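You operate a simulated robot arm through the tools that you are given. There is no shell and no other tool.

You are at the controls of a simulated robot arm. One attempt, no reset.

TASK
Open and drain the oil cell, and back its electrodes right off.
Fine: cell lid on the bench; cell valve shut again; leave the lock ring free. Where these are worked on the way, their far stop is far enough and under half their travel is too little: cell valve.
Where things are to end (x, y in the base frame): cell lid within 60 mm of [400, 550].
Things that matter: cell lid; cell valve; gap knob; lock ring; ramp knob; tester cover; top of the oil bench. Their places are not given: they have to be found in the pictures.

The check looks at the end state, three seconds after you hand in, the way a careful person would. Anything else that was tipped, shoved, dropped, spilled or broken makes it a failure. Lids that push on must go on centred and level and be pressed home; caps that screw on are set level and turned clockwise until they are tight.

THE ROBOT
A 6-joint arm with a two-finger parallel gripper, fixed in place. Base frame: the origin is at the foot of the arm, x ahead of it, y to its left, z up; the work surface is at about z = 900. Units: mm, degrees, N and s.
Its first joint turns from -166.0 to 166.0 degrees. Payload 3.91 kg.
The TCP is the grasp point between the finger pads, 30 mm short of the fingertips. In the tool frame z runs along the fingers and y along their closing line. Largest opening 110 mm; finger width 20, thickness 10; the body of the gripper, 48 by 112 mm, starts 55 mm behind the TCP.
Orientation is told as [roll, pitch, yaw] about the base's x, y, z axes, in that order, counted from this pose: with the fingers straight down and closing along the base's y, the tool's x points along the base's -x, its y along +y and its z along -z.

THE INTERFACE
- The arm moves only by the tool send_rows. Its argument "commands" is a list of rows, each a list of 7 numbers: the finger opening in mm, from 0 to 110, then the shift along the tool's x, y, z in mm, then the turn, a rotation vector about the tool's x, y, z in degrees. In form: [[claw, x, y, z, rx, ry, rz], ...]. A call has 1 to 20 rows; each row shifts and turns the commanded pose from where the row before left it, along the tool's axes as they then stand. Each row takes 0.2 s and may step no farther than 50 mm and 8.6 degrees from the row before; otherwise, or with a gripper value out of range, the whole call is refused. A pose out of reach is approached as far as the arm can. The call stops where the force on the tool passes 40 N (or 10 N more than at its start, if that is more) or the arm is blocked; 0.2 s more then pass. Each finger travels about 108 mm/s and halts on what it meets, pressing with about 34 N; the grip force reading is that of the motor and also rises with nothing between the fingers. The clock runs only during rows and for 0.2 s after the last one: add rows that do not move to give the fingers time. It gives the time, the measured TCP pose, the force on the tool (base axes), the opening and the grip force at its end, in the units of the frame above (readings bear some noise), with the torque about the TCP (base axes, N m) and any sound that the robot's microphone picked up.
- Cameras (640 x 400 px; columns grow to the right, rows downward): "scene" is fixed at [220.9, 638.7, 1586.9]; the picture's right is [-0.47, -0.88, 0.00], its down [-0.75, 0.40, -0.52] and it looks along [0.46, -0.24, -0.85] (base axes); focal length 250 px, centre (320, 200). "wrist" rides on the gripper at [72, 17, -103] in the tool frame; the picture's right is [-0.23, 0.97, 0.00], its down [-0.76, -0.18, -0.62] and it looks along [-0.61, -0.14, 0.78] (tool axes); focal length 222 px, centre (320, 200).
- capture(camera): a new picture of that camera. The clock stands still meanwhile.
- probe_pixels(camera, pixels): for up to 12 pixels [column, row] of the newest picture of that camera ("zoom" is the newest enlarged one), the place [x, y, z] in the base frame of the surface seen there, good to about 3 mm, but the place of the scene camera against the robot may be out by one fixed shift of up to 18 mm in any direction. The clock stands still meanwhile.
- close_up(camera, box): a new picture of the part [left, top, right, bottom] of that camera's present view, enlarged. The clock stands still meanwhile.
- hand_in(): hands the job in; it is judged then, once.

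Open the gripper and draw the arm clear of the work before you hand the job in, unless the task says otherwise.

The tools are called after ">>>" as a command line: name --pt "numbers of a row" for each row, then --argument value for the rest, lists and objects as JSON in quotes. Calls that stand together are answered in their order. send_rows: Moves the arm, as the interface text tells. Its arguments: {"type":"object","properties":{"commands":{"type":"array","items":{"type":"array","items":{"type":"number"}}}},"required":["commands"]} The other tools are called the same way: capture (camera) takes a picture; probe_pixels (camera, pixels) gives the place of the surface under pixels of a picture; close_up (camera, box) takes an enlarged picture of a part of a camera's view; hand_in () hands the job in.

At the start:

```text
time: 0.0
eef_pos: [508.7, 303.7, 1261.7]
ee_rot: [0.0, 0.0, 0.0]
force: [-0.3, -0.1, -0.2]
torque: [0.01, -0.01, 0.04]
finger_gap: 109.9
gripper_force: 0.0
```

scene: 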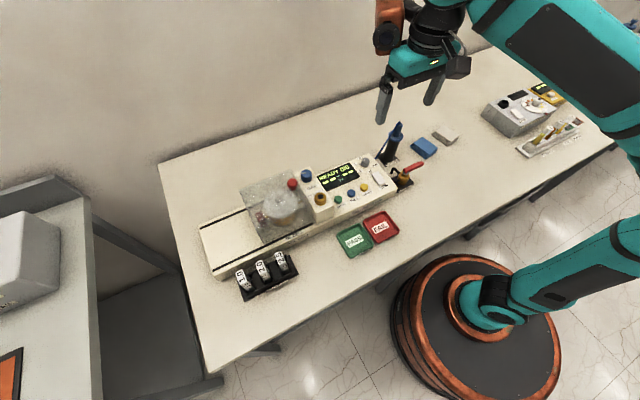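
wrist: 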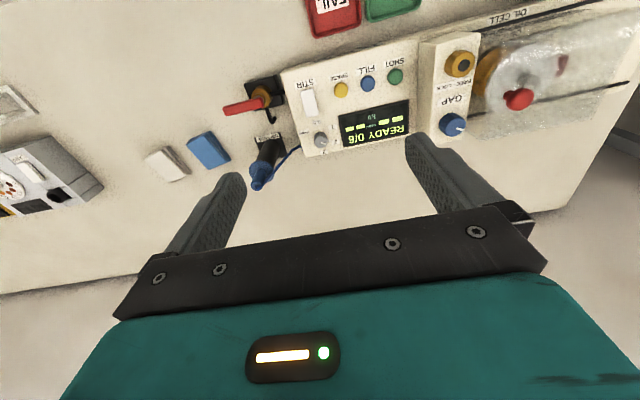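

The pictures show an oil tester with a transparent covered cell around scene (280,205), a gap knob and lock ring near (305,175)/(320,198). I take close-ups to see the details.

>>> close_up --camera "scene" --box '[190, 150, 330, 240]'

>>> close_up --camera "scene" --box '[280, 110, 480, 240]'

>>> close_up --camera "wrist" --box '[380, 0, 640, 160]'

>>> close_up --camera "wrist" --box '[200, 20, 460, 200]'

```text
4.44 times, centred on (260, 195) of scene
```

zoom: 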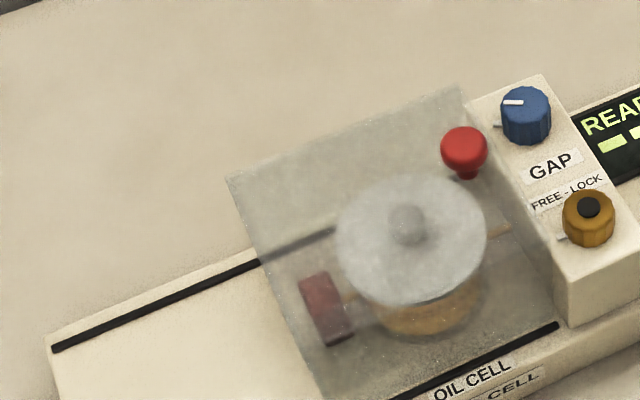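

```text
3.08 times, centred on (380, 175) of scene
```

zoom: 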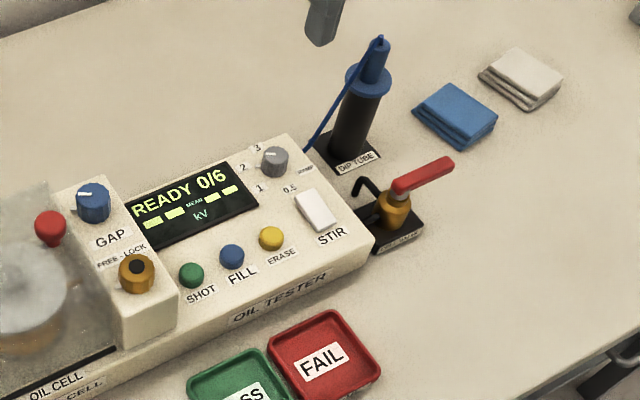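

```text
2.46 times, centred on (510, 80) of wrist
```

zoom: 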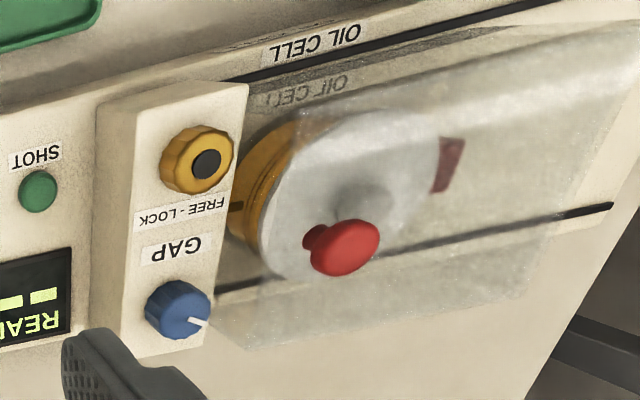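

```text
2.22 times, centred on (330, 110) of wrist
```

zoom: 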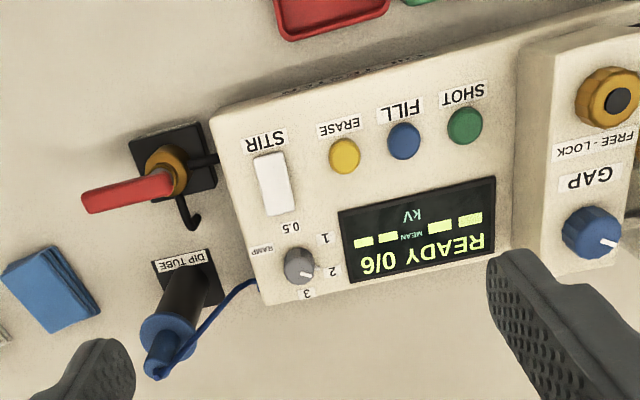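

The wrist view shows the cover with a red knob at (518,98), gap knob (452,124), lock ring (460,64), valve lever (246,105), and ramp knob (320,140). I probe these with the wrist camera, which should be unbiased, and the same with the scene camera for comparison.

>>> probe_pixels --camera "wrist" --pixels '[[518, 98], [452, 124], [460, 64], [246, 105], [265, 96], [320, 140], [520, 75], [630, 50], [600, 110], [490, 130], [440, 100], [560, 200]]'

>>> probe_pixels --camera "scene" --pixels '[[292, 183], [306, 175], [320, 198], [414, 167], [403, 181], [365, 162], [278, 200], [245, 200], [270, 240], [290, 170], [225, 230], [210, 270]]'

```text
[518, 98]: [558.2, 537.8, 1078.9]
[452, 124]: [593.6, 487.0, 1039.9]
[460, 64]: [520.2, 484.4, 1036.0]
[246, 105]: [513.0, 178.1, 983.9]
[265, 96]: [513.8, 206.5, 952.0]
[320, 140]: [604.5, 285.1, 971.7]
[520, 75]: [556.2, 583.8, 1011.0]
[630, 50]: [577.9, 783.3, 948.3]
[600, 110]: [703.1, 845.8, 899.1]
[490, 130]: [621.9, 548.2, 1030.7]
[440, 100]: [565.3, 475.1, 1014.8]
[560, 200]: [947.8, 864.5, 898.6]
```

```text
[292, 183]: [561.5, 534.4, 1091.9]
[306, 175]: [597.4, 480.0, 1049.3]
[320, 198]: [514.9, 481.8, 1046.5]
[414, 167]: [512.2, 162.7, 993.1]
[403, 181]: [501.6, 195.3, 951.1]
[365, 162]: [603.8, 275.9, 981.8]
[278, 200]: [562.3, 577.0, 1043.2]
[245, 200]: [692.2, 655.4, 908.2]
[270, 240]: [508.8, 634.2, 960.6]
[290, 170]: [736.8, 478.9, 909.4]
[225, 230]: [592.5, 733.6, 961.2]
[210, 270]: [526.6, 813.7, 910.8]
```

Wrist probes place the cover knob near (558,538,1079), gap knob (594,487,1040), lock ring (520,484,1036), and valve lever (513,178,984). I move above and in front of the cell, staying high, to view it more closely with the wrist camera.

>>> send_rows --pt "110 11 40 0 0 0 0" --pt "110 11 40 0 0 0 0" --pt "110 11 40 0 0 0 0" --pt "110 11 40 0 0 0 0" --pt "110 11 40 0 0 0 0" --pt "110 11 40 0 0 0 0" --pt "110 11 40 0 0 0 0"

>>> capture --camera "wrist"

>>> capture --camera "scene"

```text
time: 1.6
eef_pos: [431.9, 582.3, 1264.2]
ee_rot: [0.0, -0.2, 0.1]
force: [-1.1, -0.1, 1.1]
torque: [0.07, -0.05, 0.01]
finger_gap: 109.9
gripper_force: 0.1
```

```text
taken
```

wrist: 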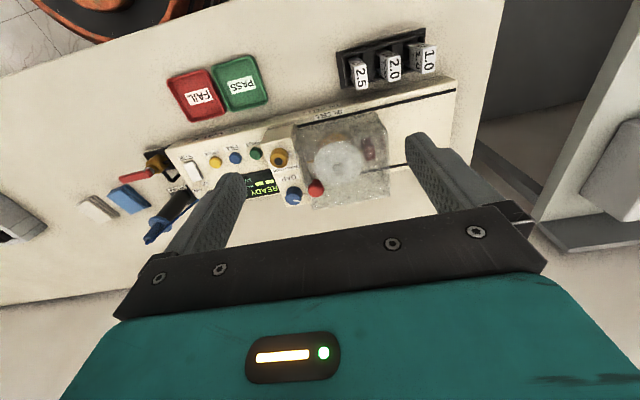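

```text
taken
```

scene: 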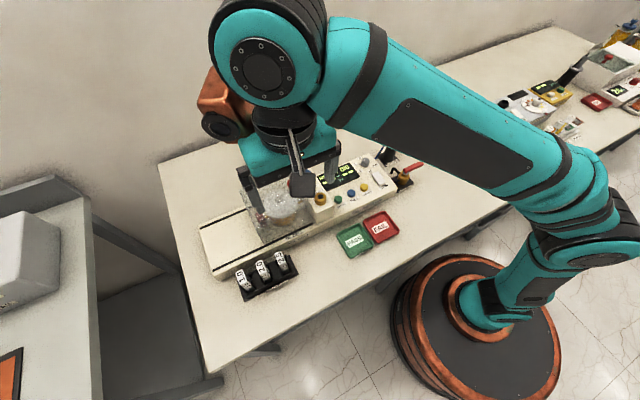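

The view is clear: cover at about (345,165), with rails extending to (455,95). I zoom in and probe the relevant points.

>>> close_up --camera "wrist" --box '[260, 80, 460, 220]'

>>> probe_pixels --camera "wrist" --pixels '[[316, 187], [293, 196], [279, 157], [340, 158], [350, 172], [300, 126], [385, 190], [380, 118], [450, 90], [314, 206], [455, 140], [340, 110]]'

>>> probe_pixels --camera "wrist" --pixels '[[235, 85], [260, 100], [225, 60], [345, 65], [360, 75], [390, 70], [430, 60], [300, 80], [320, 60], [280, 60], [350, 90], [310, 100]]'

```text
2.86 times, centred on (360, 150) of wrist
```

zoom: 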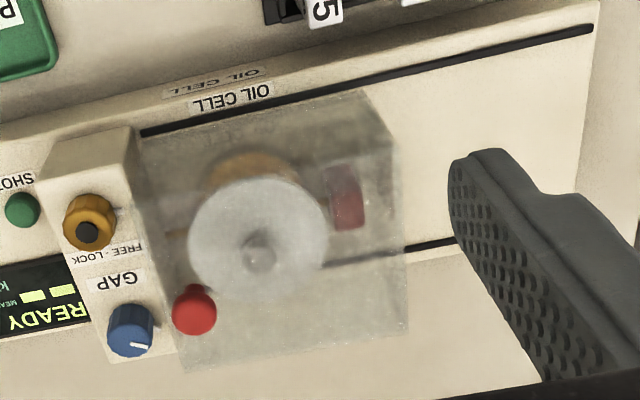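

```text
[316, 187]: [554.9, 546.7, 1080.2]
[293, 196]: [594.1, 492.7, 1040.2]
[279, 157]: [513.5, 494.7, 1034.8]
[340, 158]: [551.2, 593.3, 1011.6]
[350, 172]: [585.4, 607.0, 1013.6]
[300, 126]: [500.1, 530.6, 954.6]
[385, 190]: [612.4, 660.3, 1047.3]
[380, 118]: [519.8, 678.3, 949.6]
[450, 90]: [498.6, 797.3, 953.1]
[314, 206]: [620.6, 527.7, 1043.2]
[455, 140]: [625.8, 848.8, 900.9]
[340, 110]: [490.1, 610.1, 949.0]
```

```text
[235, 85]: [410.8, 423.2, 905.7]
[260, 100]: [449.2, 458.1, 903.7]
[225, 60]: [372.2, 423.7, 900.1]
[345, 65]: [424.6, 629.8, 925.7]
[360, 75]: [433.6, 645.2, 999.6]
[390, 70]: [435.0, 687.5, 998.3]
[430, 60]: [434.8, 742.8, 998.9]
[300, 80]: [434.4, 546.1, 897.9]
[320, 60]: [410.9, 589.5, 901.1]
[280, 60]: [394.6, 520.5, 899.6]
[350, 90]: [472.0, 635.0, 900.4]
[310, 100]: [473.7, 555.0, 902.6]
```

The cover spans about y 510–665 with its knob on top near y≈541, and the rails run to y≈797. Before acting I look closer at the valve in the scene view around (405,178).

>>> close_up --camera "scene" --box '[350, 135, 440, 195]'

>>> close_up --camera "wrist" --box '[100, 120, 220, 240]'

>>> close_up --camera "scene" --box '[190, 180, 330, 290]'

```text
6.67 times, centred on (395, 165) of scene
```

zoom: 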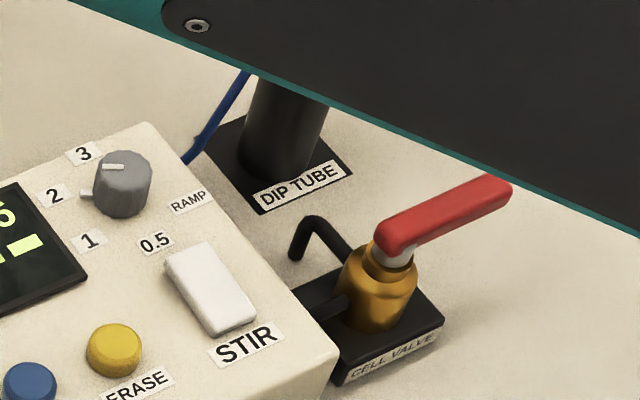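

```text
3.33 times, centred on (160, 180) of wrist
```

zoom: 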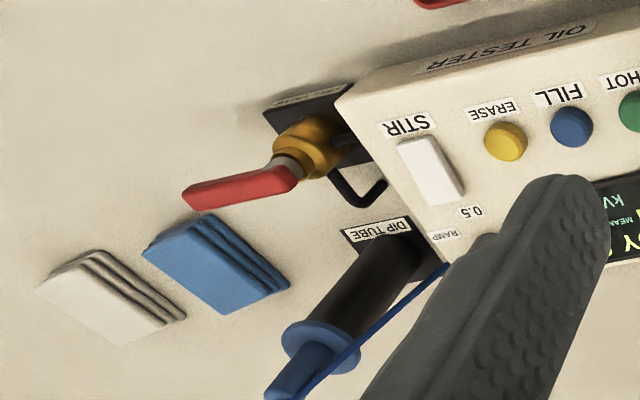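

```text
3.64 times, centred on (260, 235) of scene
```

zoom: 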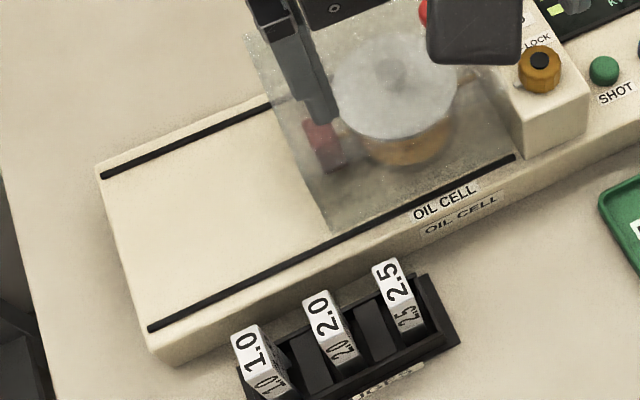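

The valve reads "CELL VALVE", its lever at scene (414,167). Two views put the cover knob centre near (561,544.5,1071), so I move above it with a narrowed opening.

>>> send_rows --pt "60 -32.4 -9.45 28.5 0 0 0" --pt "60 -32.4 -9.45 28.5 0 0 0" --pt "60 -32.4 -9.45 28.5 0 0 0" --pt "60 -32.4 -9.45 28.5 0 0 0" --pt "60 0 0 0 0 0 0"

>>> capture --camera "wrist"

```text
time: 2.8
eef_pos: [566.9, 548.5, 1149.9]
ee_rot: [0.0, -0.1, 0.0]
force: [-0.7, -0.1, -0.5]
torque: [0.02, -0.01, -0.03]
finger_gap: 59.6
gripper_force: 0.1
```

```text
taken
```

wrist: 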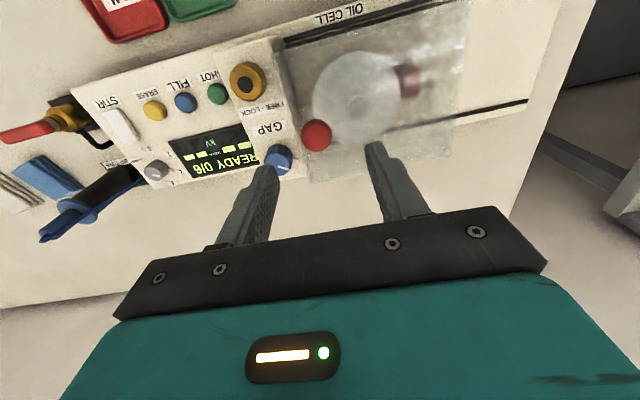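

The knob is at wrist pixel (317,135). I probe it and the lid from here, and hold still a row to check the pose reading noise.

>>> probe_pixels --camera "wrist" --pixels '[[317, 135], [310, 140], [325, 140], [280, 158], [246, 80], [372, 96], [350, 70], [405, 85], [440, 150], [445, 30]]'

>>> send_rows --pt "60 0 0 0 0 0 0"

```text
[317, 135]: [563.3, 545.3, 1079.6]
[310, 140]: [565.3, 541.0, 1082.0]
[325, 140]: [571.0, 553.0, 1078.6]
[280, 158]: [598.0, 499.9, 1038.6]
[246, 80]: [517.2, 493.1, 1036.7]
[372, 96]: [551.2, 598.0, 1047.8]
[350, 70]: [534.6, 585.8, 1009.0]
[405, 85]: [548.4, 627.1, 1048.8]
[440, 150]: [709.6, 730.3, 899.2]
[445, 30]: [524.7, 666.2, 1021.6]
```

```text
time: 3.2
eef_pos: [565.5, 546.7, 1151.1]
ee_rot: [0.0, 0.0, 0.0]
force: [-0.2, 0.6, 0.9]
torque: [-0.02, -0.01, -0.01]
finger_gap: 60.0
gripper_force: 0.0
```

The knob centre computes to about (566,544.5,1070), nearly under the TCP. I descend to z≈1082 (tips above the cover top at ~1046) and close on the knob.

>>> send_rows --pt "60 0 -1 23 0 0 0" --pt "60 0 -1 23 0 0 0" --pt "60 0 0 22 0 0 0" --pt "60 0 0 0 0 0 0" --pt "15 0 0 0 0 0 0" --pt "15 0 0 0 0 0 0" --pt "15 0 0 0 0 0 0"

>>> capture --camera "wrist"

```text
time: 4.8
eef_pos: [562.0, 545.2, 1082.4]
ee_rot: [0.2, -0.1, 0.0]
force: [-2.0, -0.1, 13.9]
torque: [-0.12, 0.16, 0.02]
finger_gap: 24.9
gripper_force: 45.2
```

```text
taken
```

wrist: 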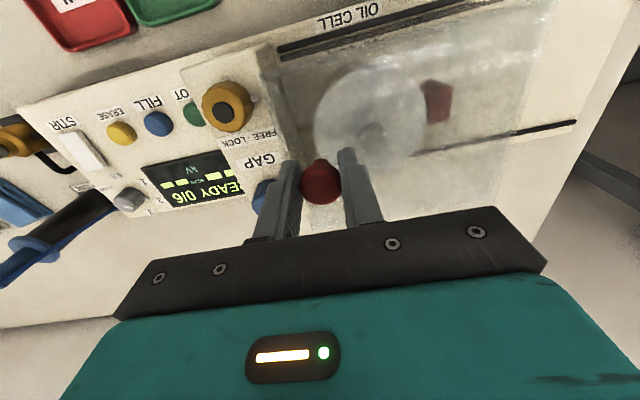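

The knob is held (gap 24.9 mm, seen at (320,182)). I draw the cover along +y slowly.

>>> send_rows --pt "15 0 3 0 0 0 0" --pt "15 0 6 0 0 0 0" --pt "15 0 8 0 0 0 0" --pt "15 0 10 0 0 0 0" --pt "15 0 10 0 0 0 0"

>>> capture --camera "scene"

```text
time: 6.0
eef_pos: [560.8, 581.0, 1083.0]
ee_rot: [0.2, -0.1, -0.2]
force: [15.0, 0.1, 31.8]
torque: [-0.41, -0.05, -0.01]
finger_gap: 25.0
gripper_force: 45.3
```

```text
taken
```

scene: 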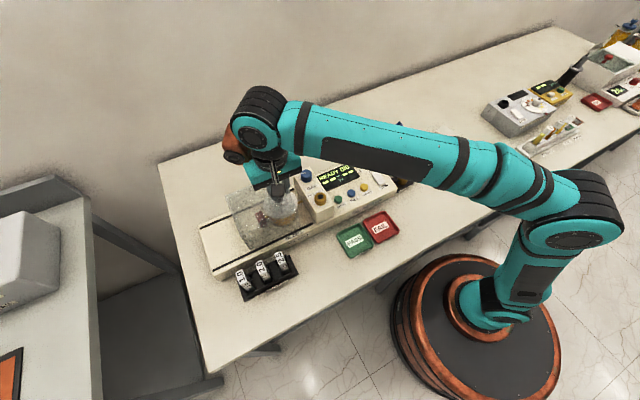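

The cover moved with the knob by about 36 mm, but with upward and x forces on the tool. I zoom to see how it moves.

>>> close_up --camera "scene" --box '[190, 150, 330, 240]'

>>> capture --camera "wrist"

```text
4.44 times, centred on (260, 195) of scene
```

zoom: 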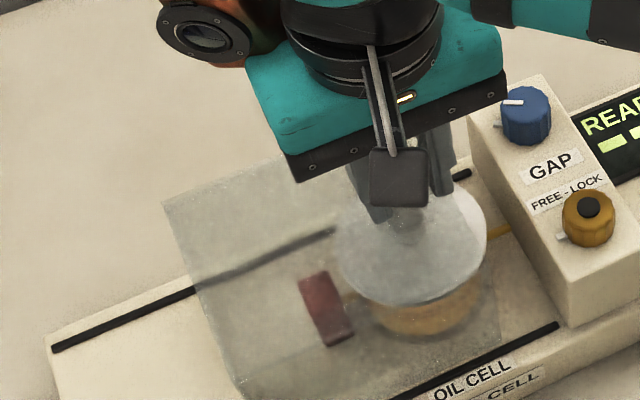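

```text
taken
```

wrist: 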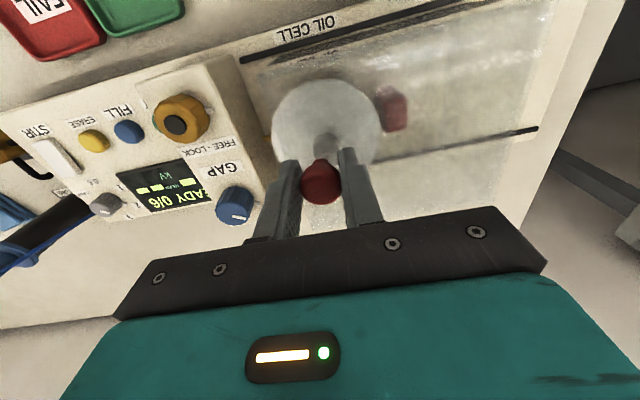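

The cover slides along the rails as expected. I relieve the forces with a small upward and +x correction and continue along +y.

>>> send_rows --pt "15 -0.7 0 -1 0 0 0" --pt "15 0 6 0 0 0 0" --pt "15 0 8 0 0 0 0" --pt "15 0 8 0 0 0 0" --pt "15 0 8 0 0 0 0"

```text
time: 7.2
eef_pos: [560.8, 610.8, 1082.9]
ee_rot: [0.2, -0.1, 0.0]
force: [10.5, 0.1, 30.2]
torque: [-0.37, 0.38, -0.19]
finger_gap: 25.3
gripper_force: 45.5
```

It keeps sliding (y now 610.8). I ease up a bit more in z and continue.

>>> send_rows --pt "15 -0.7 0 -1.5 0 0 0" --pt "15 0 8 0 0 0 0" --pt "15 0 8 0 0 0 0" --pt "15 0 8 0 0 0 0" --pt "15 0 8 0 0 0 0"

```text
time: 8.4
eef_pos: [563.1, 645.3, 1082.5]
ee_rot: [-0.1, 0.0, 0.1]
force: [-28.2, -0.4, -13.0]
torque: [0.0, 0.41, 0.0]
finger_gap: 25.6
gripper_force: 45.3
```

Now the x force reversed (−28 N), so I take back a bit of the x and z corrections and continue +y.

>>> send_rows --pt "15 0.5 0 0.4 0 0 0" --pt "15 0 6 0 0 0 0" --pt "15 0 8 0 0 0 0" --pt "15 0 8 0 0 0 0"

>>> capture --camera "scene"

```text
time: 9.4
eef_pos: [563.0, 666.3, 1082.8]
ee_rot: [0.0, -0.2, -0.1]
force: [3.7, -0.4, -4.5]
torque: [-0.08, -0.57, -0.01]
finger_gap: 25.1
gripper_force: 45.2
```

```text
taken
```

scene: 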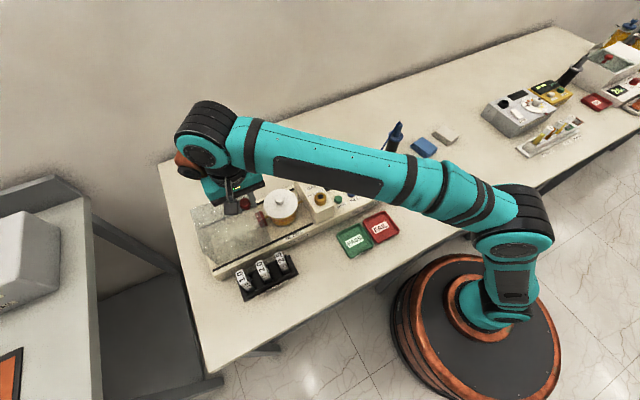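

The cell is now mostly exposed. I zoom in to see how much cover is left over it, and keep pulling toward the stop.

>>> close_up --camera "scene" --box '[170, 150, 350, 270]'

>>> send_rows --pt "15 0 6 0 0 0 0" --pt "15 0 6 0 0 0 0" --pt "15 0 6 0 0 0 0" --pt "15 0 6 0 0 0 0"

```text
3.33 times, centred on (260, 210) of scene
```

zoom: 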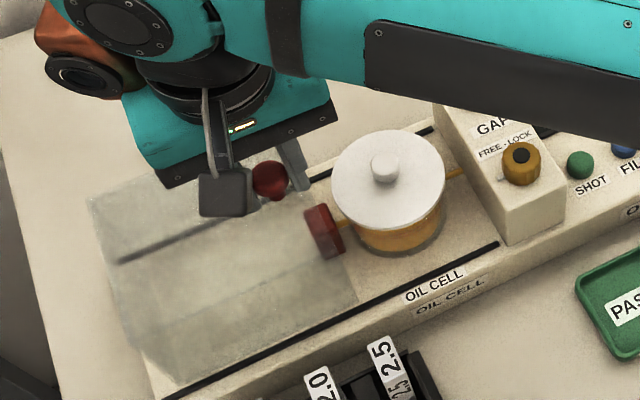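

```text
time: 10.1
eef_pos: [564.6, 672.5, 1082.3]
ee_rot: [-0.4, 0.0, -0.1]
force: [0.0, -36.9, -4.8]
torque: [-0.47, -0.36, -0.07]
finger_gap: 25.3
gripper_force: 45.3
stopped in row 3: the force on the tool passed its limit at 50 N (the readings are from after the stop); the commanded pose is now the measured one
```

The cover hit its far stop at y≈672. I release the knob and lift clear.

>>> send_rows --pt "60 0 -1 0 0 0 0" --pt "60 0 0 0 0 0 0" --pt "60 0 0 -30 0 0 0" --pt "60 0 0 -40 0 0 0" --pt "60 20 -30 -30 0 0 0" --pt "60 20 -30 -20 0 0 0"

>>> capture --camera "wrist"

>>> capture --camera "scene"

```text
time: 11.5
eef_pos: [524.1, 617.6, 1201.0]
ee_rot: [-0.3, 0.0, 0.0]
force: [0.7, 0.3, -1.1]
torque: [-0.07, 0.08, -0.01]
finger_gap: 60.0
gripper_force: 0.1
```

```text
taken
```

wrist: 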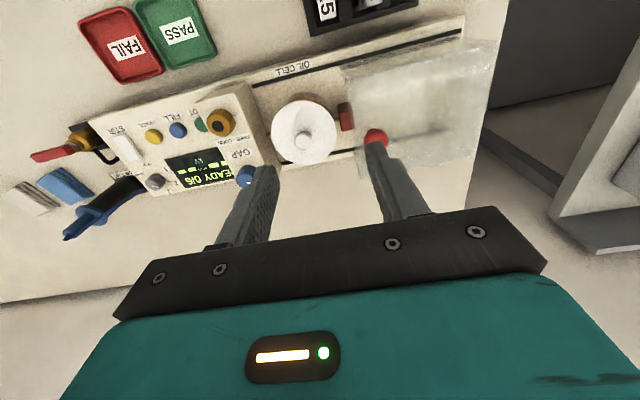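

```text
taken
```

scene: 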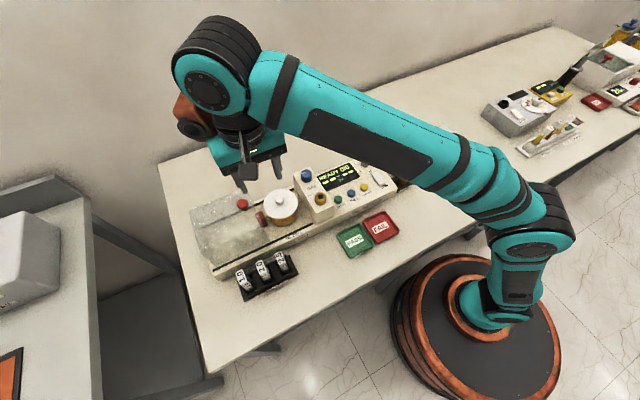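

The cover is fully aside and stays there. Now I probe the lid (wrist pixel (303,131)) and its knob (303,142).

>>> close_up --camera "wrist" --box '[190, 60, 390, 200]'

>>> probe_pixels --camera "wrist" --pixels '[[303, 142], [303, 137], [272, 131], [336, 131], [303, 101], [303, 162], [300, 90], [346, 117], [280, 120], [325, 120], [283, 150], [324, 150]]'

>>> close_up --camera "scene" --box '[240, 170, 330, 230]'

```text
2.86 times, centred on (290, 130) of wrist
```

zoom: 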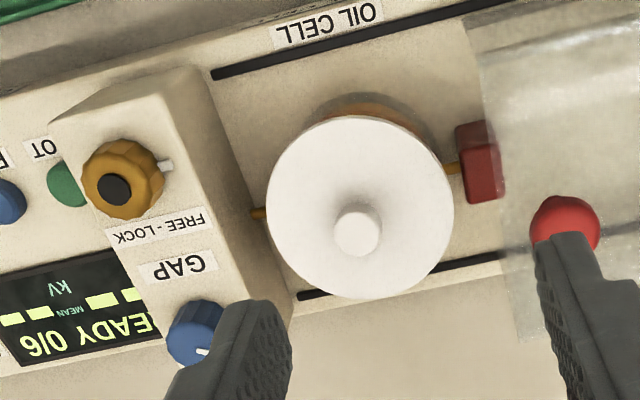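

```text
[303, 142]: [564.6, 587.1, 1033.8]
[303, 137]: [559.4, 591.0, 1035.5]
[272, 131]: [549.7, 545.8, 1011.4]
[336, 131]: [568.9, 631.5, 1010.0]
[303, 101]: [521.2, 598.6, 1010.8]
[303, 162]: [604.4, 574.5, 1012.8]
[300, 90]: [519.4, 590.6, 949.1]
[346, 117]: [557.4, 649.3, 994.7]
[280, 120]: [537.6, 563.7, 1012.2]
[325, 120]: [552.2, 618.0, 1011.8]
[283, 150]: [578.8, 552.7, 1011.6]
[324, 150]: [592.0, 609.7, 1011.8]
```

```text
6.67 times, centred on (285, 200) of scene
```

zoom: 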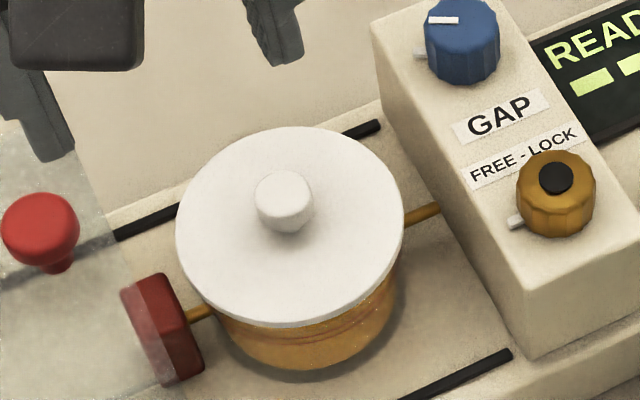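

The lid is about 88 mm wide, centred near (562.5,588), top at z≈1011.5, with a 22 mm knob to z≈1035. I hover over the knob to verify alignment first.

>>> send_rows --pt "50 -13 -9 33 0 0 0" --pt "50 -13 -9 33 0 0 0" --pt "50 -13 -9 30 0 0 0" --pt "50 0 0 0 0 0 0" --pt "50 0 0 0 0 0 0"

>>> capture --camera "wrist"

```text
time: 12.7
eef_pos: [561.1, 590.7, 1105.6]
ee_rot: [-0.1, -0.1, -0.1]
force: [-0.1, 0.1, -0.4]
torque: [-0.01, 0.01, 0.05]
finger_gap: 50.3
gripper_force: 0.1
```

```text
taken
```

wrist: 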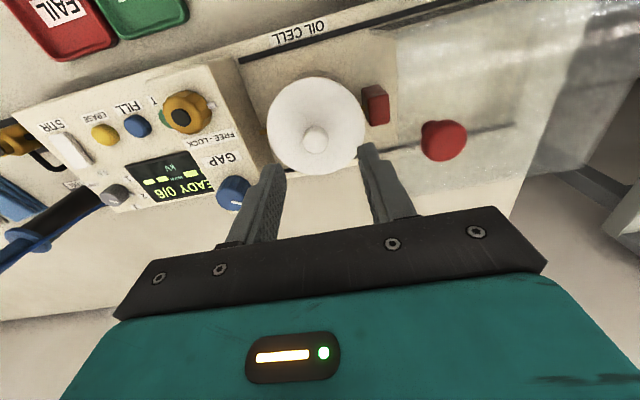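

The knob top at (314,139) lies about 5 mm to −y of the tool axis (which projects to (320,139)). I shift −4.5 mm in y, descend to z≈1047, and grip it.

>>> send_rows --pt "50 0 -4.5 20 0 0 0" --pt "50 0 0 20 0 0 0" --pt "50 0 0 18 0 0 0" --pt "50 0 0 0 0 0 0" --pt "10 0 0 0 0 0 0" --pt "10 0 0 0 0 0 0" --pt "10 0 0 0 0 0 0"

>>> capture --camera "wrist"

```text
time: 14.3
eef_pos: [562.3, 584.7, 1047.7]
ee_rot: [-0.2, -0.1, -0.1]
force: [0.5, 0.1, 0.2]
torque: [0.01, 0.02, 0.02]
finger_gap: 20.0
gripper_force: 34.4
```

```text
taken
```

wrist: 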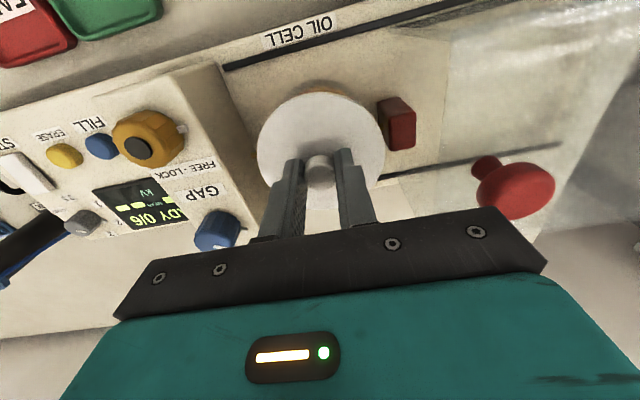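

The lid knob is gripped (gap 20 mm). I lift straight up slowly.

>>> send_rows --pt "10 0 0 -3 0 0 0" --pt "10 0 0 -6 0 0 0" --pt "10 0 0 -10 0 0 0" --pt "10 0 0 -15 0 0 0" --pt "10 0 0 -20 0 0 0" --pt "10 0 0 -26 0 0 0"

>>> capture --camera "wrist"

>>> close_up --camera "scene" --box '[220, 150, 340, 230]'

```text
time: 15.7
eef_pos: [559.7, 584.4, 1127.9]
ee_rot: [-0.3, 0.1, -0.1]
force: [0.3, 0.4, -0.8]
torque: [0.0, 0.01, 0.02]
finger_gap: 20.3
gripper_force: 34.3
```

```text
taken
```

wrist: 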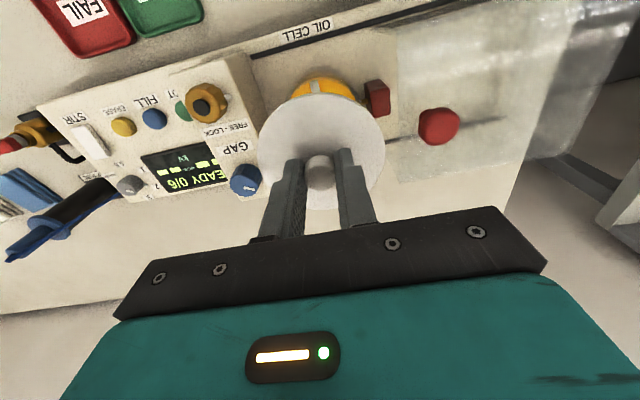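

```text
5.00 times, centred on (280, 190) of scene
```

zoom: 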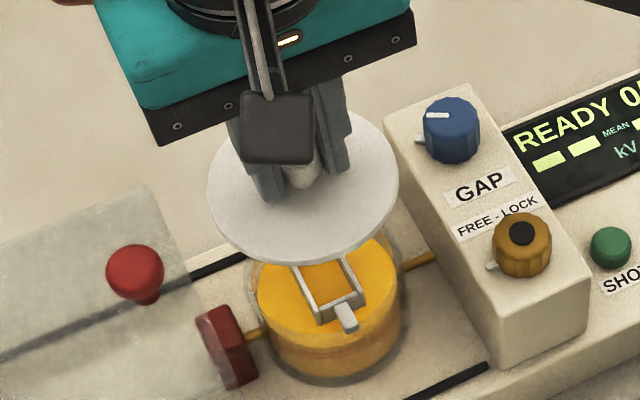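

The lid is off, and the cell shows oil and the electrode cradle. I carry the lid to above (400,550) on the bench.

>>> send_rows --pt "10 40 -8 -5 0 0 0" --pt "10 40 -9 0 0 0 0" --pt "10 40 -9 0 0 0 0" --pt "10 40 -8 0 0 0 0" --pt "10 0 0 0 0 0 0" --pt "10 0 0 0 0 0 0"

>>> capture --camera "wrist"

>>> capture --camera "scene"

```text
time: 17.1
eef_pos: [400.1, 550.8, 1135.3]
ee_rot: [-0.3, 0.0, -0.2]
force: [1.1, 0.2, -1.0]
torque: [0.01, 0.01, 0.0]
finger_gap: 20.2
gripper_force: 34.0
```

```text
taken
```

wrist: 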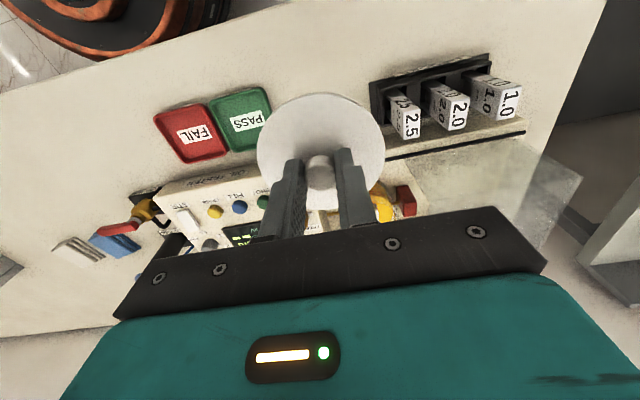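

```text
taken
```

scene: 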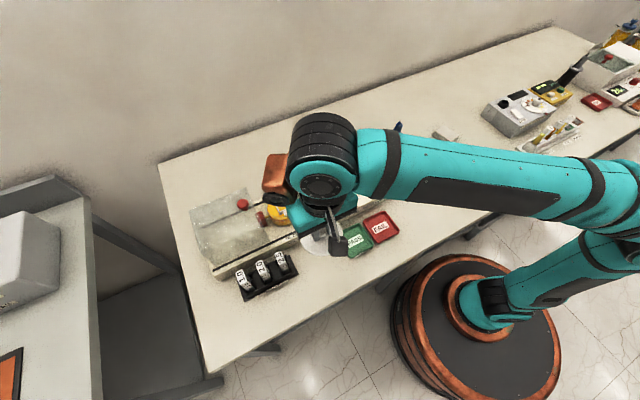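

I check clearances to the PASS tray (edge near (270,110)) and the gauge stand (edge near (372,100)) before lowering.

>>> probe_pixels --camera "wrist" --pixels '[[264, 90], [270, 110], [255, 140], [371, 82], [377, 118], [384, 150], [320, 80], [400, 135], [395, 155]]'

>>> probe_pixels --camera "scene" --pixels '[[346, 255], [337, 240], [298, 270], [292, 250], [320, 285], [244, 299]]'

```text
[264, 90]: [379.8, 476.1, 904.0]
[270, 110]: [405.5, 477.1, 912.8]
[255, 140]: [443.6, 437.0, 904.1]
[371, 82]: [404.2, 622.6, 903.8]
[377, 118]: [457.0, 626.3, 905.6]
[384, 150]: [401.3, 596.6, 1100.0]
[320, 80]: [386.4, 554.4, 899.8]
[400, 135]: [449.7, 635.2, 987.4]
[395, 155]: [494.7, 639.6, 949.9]
```

```text
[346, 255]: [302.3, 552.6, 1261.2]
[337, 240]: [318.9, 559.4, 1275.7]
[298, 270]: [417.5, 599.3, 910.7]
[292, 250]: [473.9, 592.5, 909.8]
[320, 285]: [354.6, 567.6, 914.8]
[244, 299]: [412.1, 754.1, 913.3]
```

There is clear space: tray edge y≈477, stand edge y≈622, and the lid would span 506–594. I lower to z≈965 first.

>>> send_rows --pt "10 0 0 35 0 0 0" --pt "10 0 0 35 0 0 0" --pt "10 0 0 35 0 0 0" --pt "10 0 0 35 0 0 0" --pt "10 0 0 28 0 0 0" --pt "10 0 0 0 0 0 0"

>>> capture --camera "wrist"

>>> close_up --camera "scene" --box '[270, 220, 380, 300]'

```text
time: 18.5
eef_pos: [402.0, 551.0, 964.4]
ee_rot: [-0.3, 0.0, -0.1]
force: [0.2, 0.7, -0.2]
torque: [0.02, 0.03, -0.02]
finger_gap: 20.1
gripper_force: 34.8
```

```text
taken
```

wrist: 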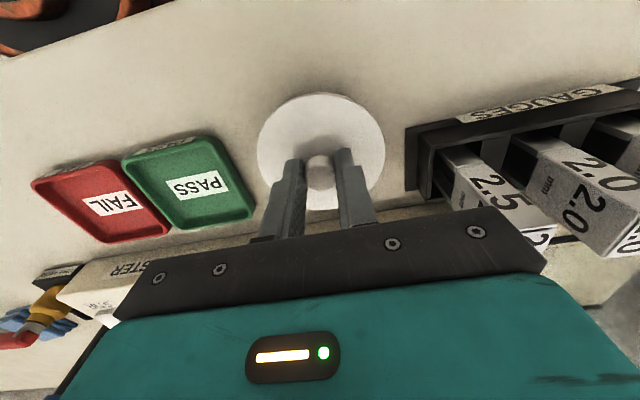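

```text
5.00 times, centred on (325, 260) of scene
```

zoom: 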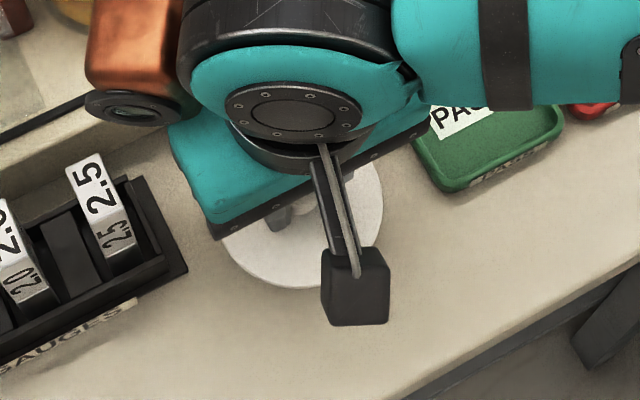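

All clear with the lid just above the bench. I lower in small steps and watch the force for contact.

>>> send_rows --pt "10 0 0 3 0 0 0" --pt "10 0 0 3 0 0 0" --pt "10 0 0 2 0 0 0" --pt "10 0 0 2 0 0 0"

```text
time: 19.5
eef_pos: [401.4, 549.8, 955.8]
ee_rot: [-0.1, 0.0, -0.1]
force: [0.4, 0.2, -1.8]
torque: [0.03, 0.0, -0.01]
finger_gap: 20.3
gripper_force: 34.2
```

No contact yet at z≈955. I continue in 2 mm steps.

>>> send_rows --pt "10 0 0 2 0 0 0" --pt "10 0 0 2 0 0 0" --pt "10 0 0 2 0 0 0"

>>> probe_pixels --camera "wrist" --pixels '[[275, 140], [365, 140], [320, 110], [320, 70], [250, 110]]'

```text
time: 20.3
eef_pos: [402.4, 549.8, 947.8]
ee_rot: [-0.2, 0.0, -0.2]
force: [-0.6, 0.1, -1.1]
torque: [-0.03, 0.01, 0.04]
finger_gap: 20.1
gripper_force: 34.4
```

```text
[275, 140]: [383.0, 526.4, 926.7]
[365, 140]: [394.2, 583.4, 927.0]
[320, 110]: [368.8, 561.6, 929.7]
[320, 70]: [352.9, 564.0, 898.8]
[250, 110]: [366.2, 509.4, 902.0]
```

Still free at z≈948 (lid top about 37 mm below TCP). I continue in finer steps.

>>> send_rows --pt "10 0 0 1.5 0 0 0" --pt "10 0 0 1.5 0 0 0" --pt "10 0 0 1 0 0 0"

```text
time: 21.1
eef_pos: [400.3, 548.9, 945.4]
ee_rot: [-0.2, 0.0, -0.1]
force: [-0.4, -0.8, -0.6]
torque: [0.0, -0.01, 0.03]
finger_gap: 20.0
gripper_force: 34.0
```

No contact force yet; another few 1 mm steps.

>>> send_rows --pt "10 0 0 1 0 0 0" --pt "10 0 0 1 0 0 0" --pt "10 0 0 1 0 0 0"

>>> capture --camera "wrist"

```text
time: 21.9
eef_pos: [400.4, 549.5, 942.3]
ee_rot: [-0.2, 0.0, -0.1]
force: [-0.9, 0.0, -0.1]
torque: [-0.04, 0.0, -0.02]
finger_gap: 20.3
gripper_force: 33.6
```

```text
taken
```

wrist: 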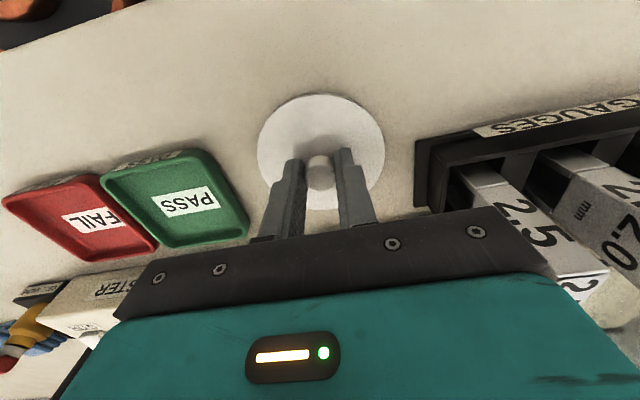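

The lid looks very near the bench. I continue with 1 mm steps watching for contact.

>>> send_rows --pt "10 0 0 1 0 0 0" --pt "10 0 0 0.7 0 0 0" --pt "10 0 0 0 0 0 0"

>>> probe_pixels --camera "wrist" --pixels '[[275, 140], [365, 140], [320, 110], [320, 70], [250, 110]]'

```text
time: 22.7
eef_pos: [401.3, 549.5, 940.7]
ee_rot: [-0.2, 0.0, -0.2]
force: [0.3, -0.1, -0.7]
torque: [0.02, 0.0, -0.02]
finger_gap: 20.3
gripper_force: 33.8
```

```text
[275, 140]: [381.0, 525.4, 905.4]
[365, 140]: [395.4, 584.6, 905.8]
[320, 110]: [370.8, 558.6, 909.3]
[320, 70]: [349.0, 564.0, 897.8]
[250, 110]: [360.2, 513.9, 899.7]
```

>>> send_rows --pt "10 0 0 0.7 0 0 0" --pt "10 0 0 0.7 0 0 0" --pt "10 0 0 0 0 0 0"

```text
time: 23.5
eef_pos: [401.5, 549.9, 940.8]
ee_rot: [-0.1, 0.1, -0.1]
force: [0.1, 0.3, 13.8]
torque: [-0.02, 0.06, 0.0]
finger_gap: 20.2
gripper_force: 33.9
```

Contact now: 13.8 N upward at z≈940, so the lid rests on the bench. I release it and lift straight up.

>>> send_rows --pt "50 0 0 -0.5 0 0 0" --pt "50 0 0 0 0 0 0" --pt "50 0 0 -10 0 0 0" --pt "50 0 0 -30 0 0 0" --pt "50 0 0 -40 0 0 0" --pt "50 0 0 -40 0 0 0" --pt "50 0 0 -40 0 0 0" --pt "50 0 0 -40 0 0 0"

>>> capture --camera "wrist"

>>> capture --camera "scene"

```text
time: 25.3
eef_pos: [403.4, 551.3, 1136.4]
ee_rot: [-0.3, 0.0, -0.1]
force: [0.2, 0.8, -0.3]
torque: [0.01, 0.04, -0.01]
finger_gap: 50.1
gripper_force: 0.1
```

```text
taken
```

wrist: 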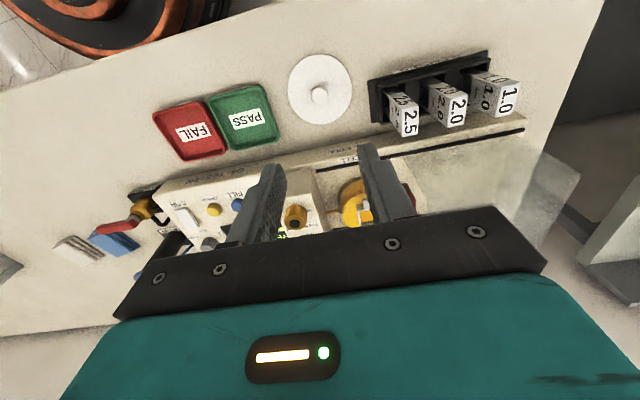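

```text
taken
```

scene: 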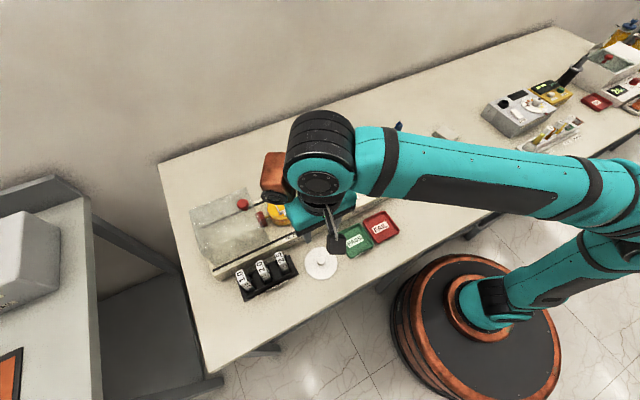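

The lid lies flat at about (402,550). Next the lock ring: I move to hover near it and get a close view.

>>> send_rows --pt "50 -27 -16 -5 0 0 0" --pt "50 -27 -16 0 0 0 0" --pt "50 -27 -16 0 0 0 0" --pt "50 -27 -16 0 0 0 0" --pt "50 0 0 0 0 0 0"

>>> capture --camera "wrist"

>>> close_up --camera "wrist" --box '[220, 60, 420, 190]'

```text
time: 26.5
eef_pos: [510.6, 486.8, 1142.1]
ee_rot: [-0.1, 0.0, -0.1]
force: [0.5, -0.6, 0.6]
torque: [-0.01, -0.01, 0.0]
finger_gap: 49.9
gripper_force: 0.0
```

```text
taken
```

wrist: 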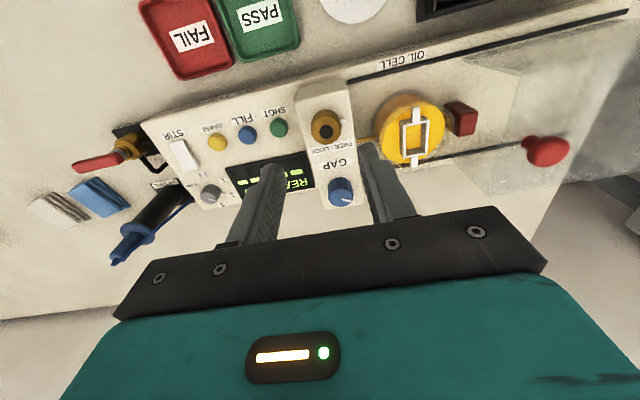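

```text
3.08 times, centred on (320, 125) of wrist
```

zoom: 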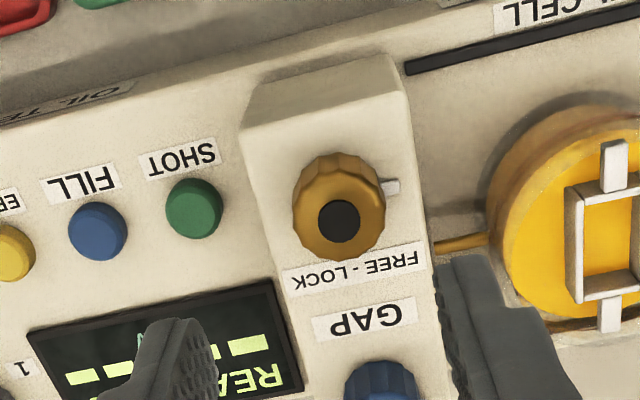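

The lock ring top is at zoom (338,222), with a small tab toward +y. I probe the ring, the panel top and gap knob for positions.

>>> probe_pixels --camera "zoom" --pixels '[[338, 222], [300, 215], [380, 215], [345, 160], [335, 255], [390, 187], [260, 150], [400, 150], [405, 230], [300, 300], [360, 320], [385, 385]]'

>>> probe_pixels --camera "wrist" --pixels '[[341, 189], [325, 131], [415, 135], [415, 110], [460, 118], [400, 155]]'

```text
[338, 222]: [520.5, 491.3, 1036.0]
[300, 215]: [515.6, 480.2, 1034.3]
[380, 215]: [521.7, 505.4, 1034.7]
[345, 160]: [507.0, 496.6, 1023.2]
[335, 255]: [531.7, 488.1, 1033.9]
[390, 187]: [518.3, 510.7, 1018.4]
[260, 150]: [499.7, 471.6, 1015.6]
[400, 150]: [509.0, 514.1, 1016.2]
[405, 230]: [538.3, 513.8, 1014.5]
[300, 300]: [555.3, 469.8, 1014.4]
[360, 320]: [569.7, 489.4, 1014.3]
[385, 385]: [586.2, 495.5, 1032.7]
```

```text
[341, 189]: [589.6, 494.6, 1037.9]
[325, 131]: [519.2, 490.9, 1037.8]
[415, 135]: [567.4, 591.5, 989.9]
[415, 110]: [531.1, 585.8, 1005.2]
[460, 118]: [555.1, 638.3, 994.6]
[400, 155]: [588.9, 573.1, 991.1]
```

The ring centre is at about (520,491.5), top z≈1036 on a panel at z≈1014.5. I move over it and descend to z≈1051 with the fingers 50 mm open.

>>> send_rows --pt "50 -9.5 4.7 30 0 0 0" --pt "50 0 0 30 0 0 0" --pt "50 0 0 20 0 0 0" --pt "50 0 0 0 0 0 0" --pt "50 0 0 0 0 0 0"

>>> capture --camera "wrist"

```text
time: 27.7
eef_pos: [519.1, 489.7, 1064.3]
ee_rot: [-0.2, 0.1, -0.2]
force: [0.3, 0.1, 0.2]
torque: [0.0, 0.04, -0.04]
finger_gap: 50.2
gripper_force: 0.0
```

```text
taken
```

wrist: 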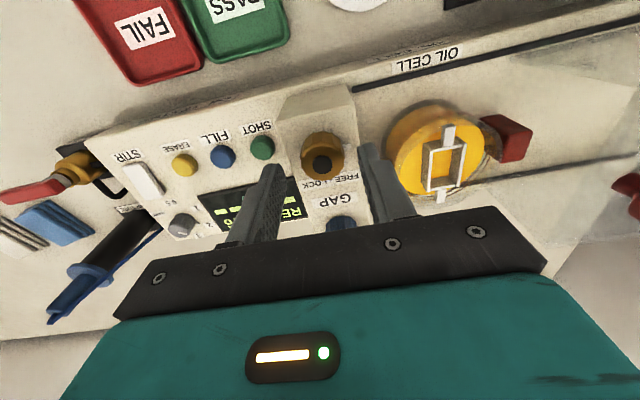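

The ring top (321,164) coincides with the tool axis projection (320,165). I descend and grip.

>>> send_rows --pt "50 0 0 7 0 0 0" --pt "50 0 0 6 0 0 0" --pt "20 0 0 0 0 0 0" --pt "20 0 0 0 0 0 0" --pt "20 0 0 0 0 0 0"

```text
time: 28.9
eef_pos: [520.0, 490.4, 1051.4]
ee_rot: [-0.2, -0.1, -0.2]
force: [2.5, 11.7, 0.9]
torque: [0.37, -0.23, 0.0]
finger_gap: 29.5
gripper_force: 44.8
```

Gripped (29.5 mm). I try a small counter-clockwise turn (negative about the tool's z) and watch the torque.

>>> send_rows --pt "20 0 0.5 0 0 0 0" --pt "20 0 0 0 0 0 -4" --pt "20 0 0 0 0 0 -4" --pt "20 0 0 0 0 0 0"

>>> close_up --camera "wrist" --box '[240, 100, 420, 220]'

```text
time: 29.9
eef_pos: [519.7, 490.9, 1050.0]
ee_rot: [-0.3, 0.2, 7.8]
force: [7.7, -3.5, -24.3]
torque: [0.0, -0.74, 0.0]
finger_gap: 29.4
gripper_force: 44.8
```

```text
3.33 times, centred on (330, 160) of wrist
```

zoom: 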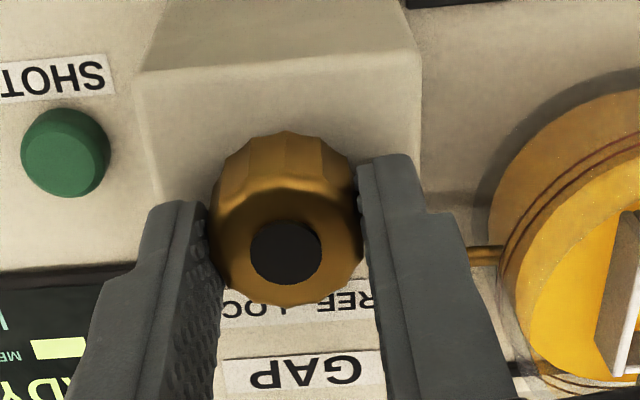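

It turned to yaw 7.8° without torque about z, although there's a −24 N vertical load. I turn a bit further and see.

>>> send_rows --pt "20 0 0 0 0 0 -5" --pt "20 0 0 0 0 0 -5" --pt "20 0 0 0 0 0 -5" --pt "20 0 0 0 0 0 0"

>>> close_up --camera "wrist" --box '[240, 100, 420, 220]'

>>> close_up --camera "scene" --box '[260, 150, 380, 230]'

```text
time: 30.9
eef_pos: [519.6, 490.3, 1052.1]
ee_rot: [-0.2, 0.2, 22.8]
force: [9.5, -11.8, -26.7]
torque: [-0.32, -0.2, 0.0]
finger_gap: 29.1
gripper_force: 45.0
```

```text
3.33 times, centred on (330, 160) of wrist
```

zoom: 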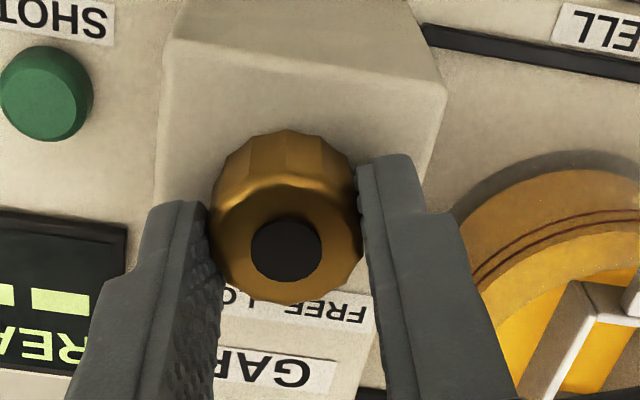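

```text
5.00 times, centred on (320, 190) of scene
```

zoom: 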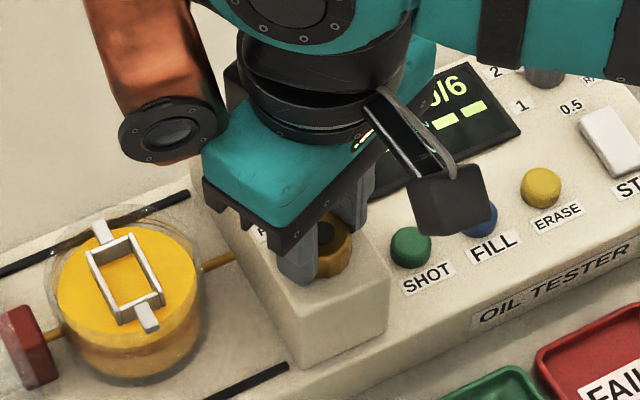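

The ring turns along with the fingers counter-clockwise. I keep turning and look for an end stop in the torque.

>>> send_rows --pt "20 0 0 0 0 0 -6" --pt "20 0 0 0 0 0 -6" --pt "20 0 0 0 0 0 -6" --pt "20 0 0 0 0 0 -6" --pt "20 0 0 0 0 0 0"

>>> close_up --camera "wrist" --box '[240, 100, 420, 220]'

```text
time: 32.1
eef_pos: [518.6, 491.3, 1051.7]
ee_rot: [0.0, 0.2, 47.0]
force: [9.6, -3.8, -26.5]
torque: [0.02, -0.31, -0.05]
finger_gap: 29.5
gripper_force: 45.1
```

```text
3.33 times, centred on (330, 160) of wrist
```

zoom: 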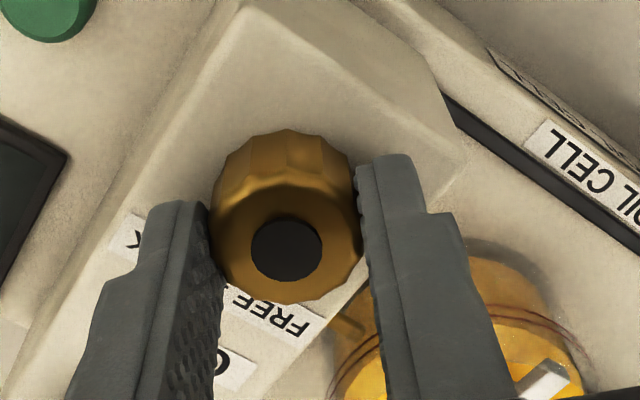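

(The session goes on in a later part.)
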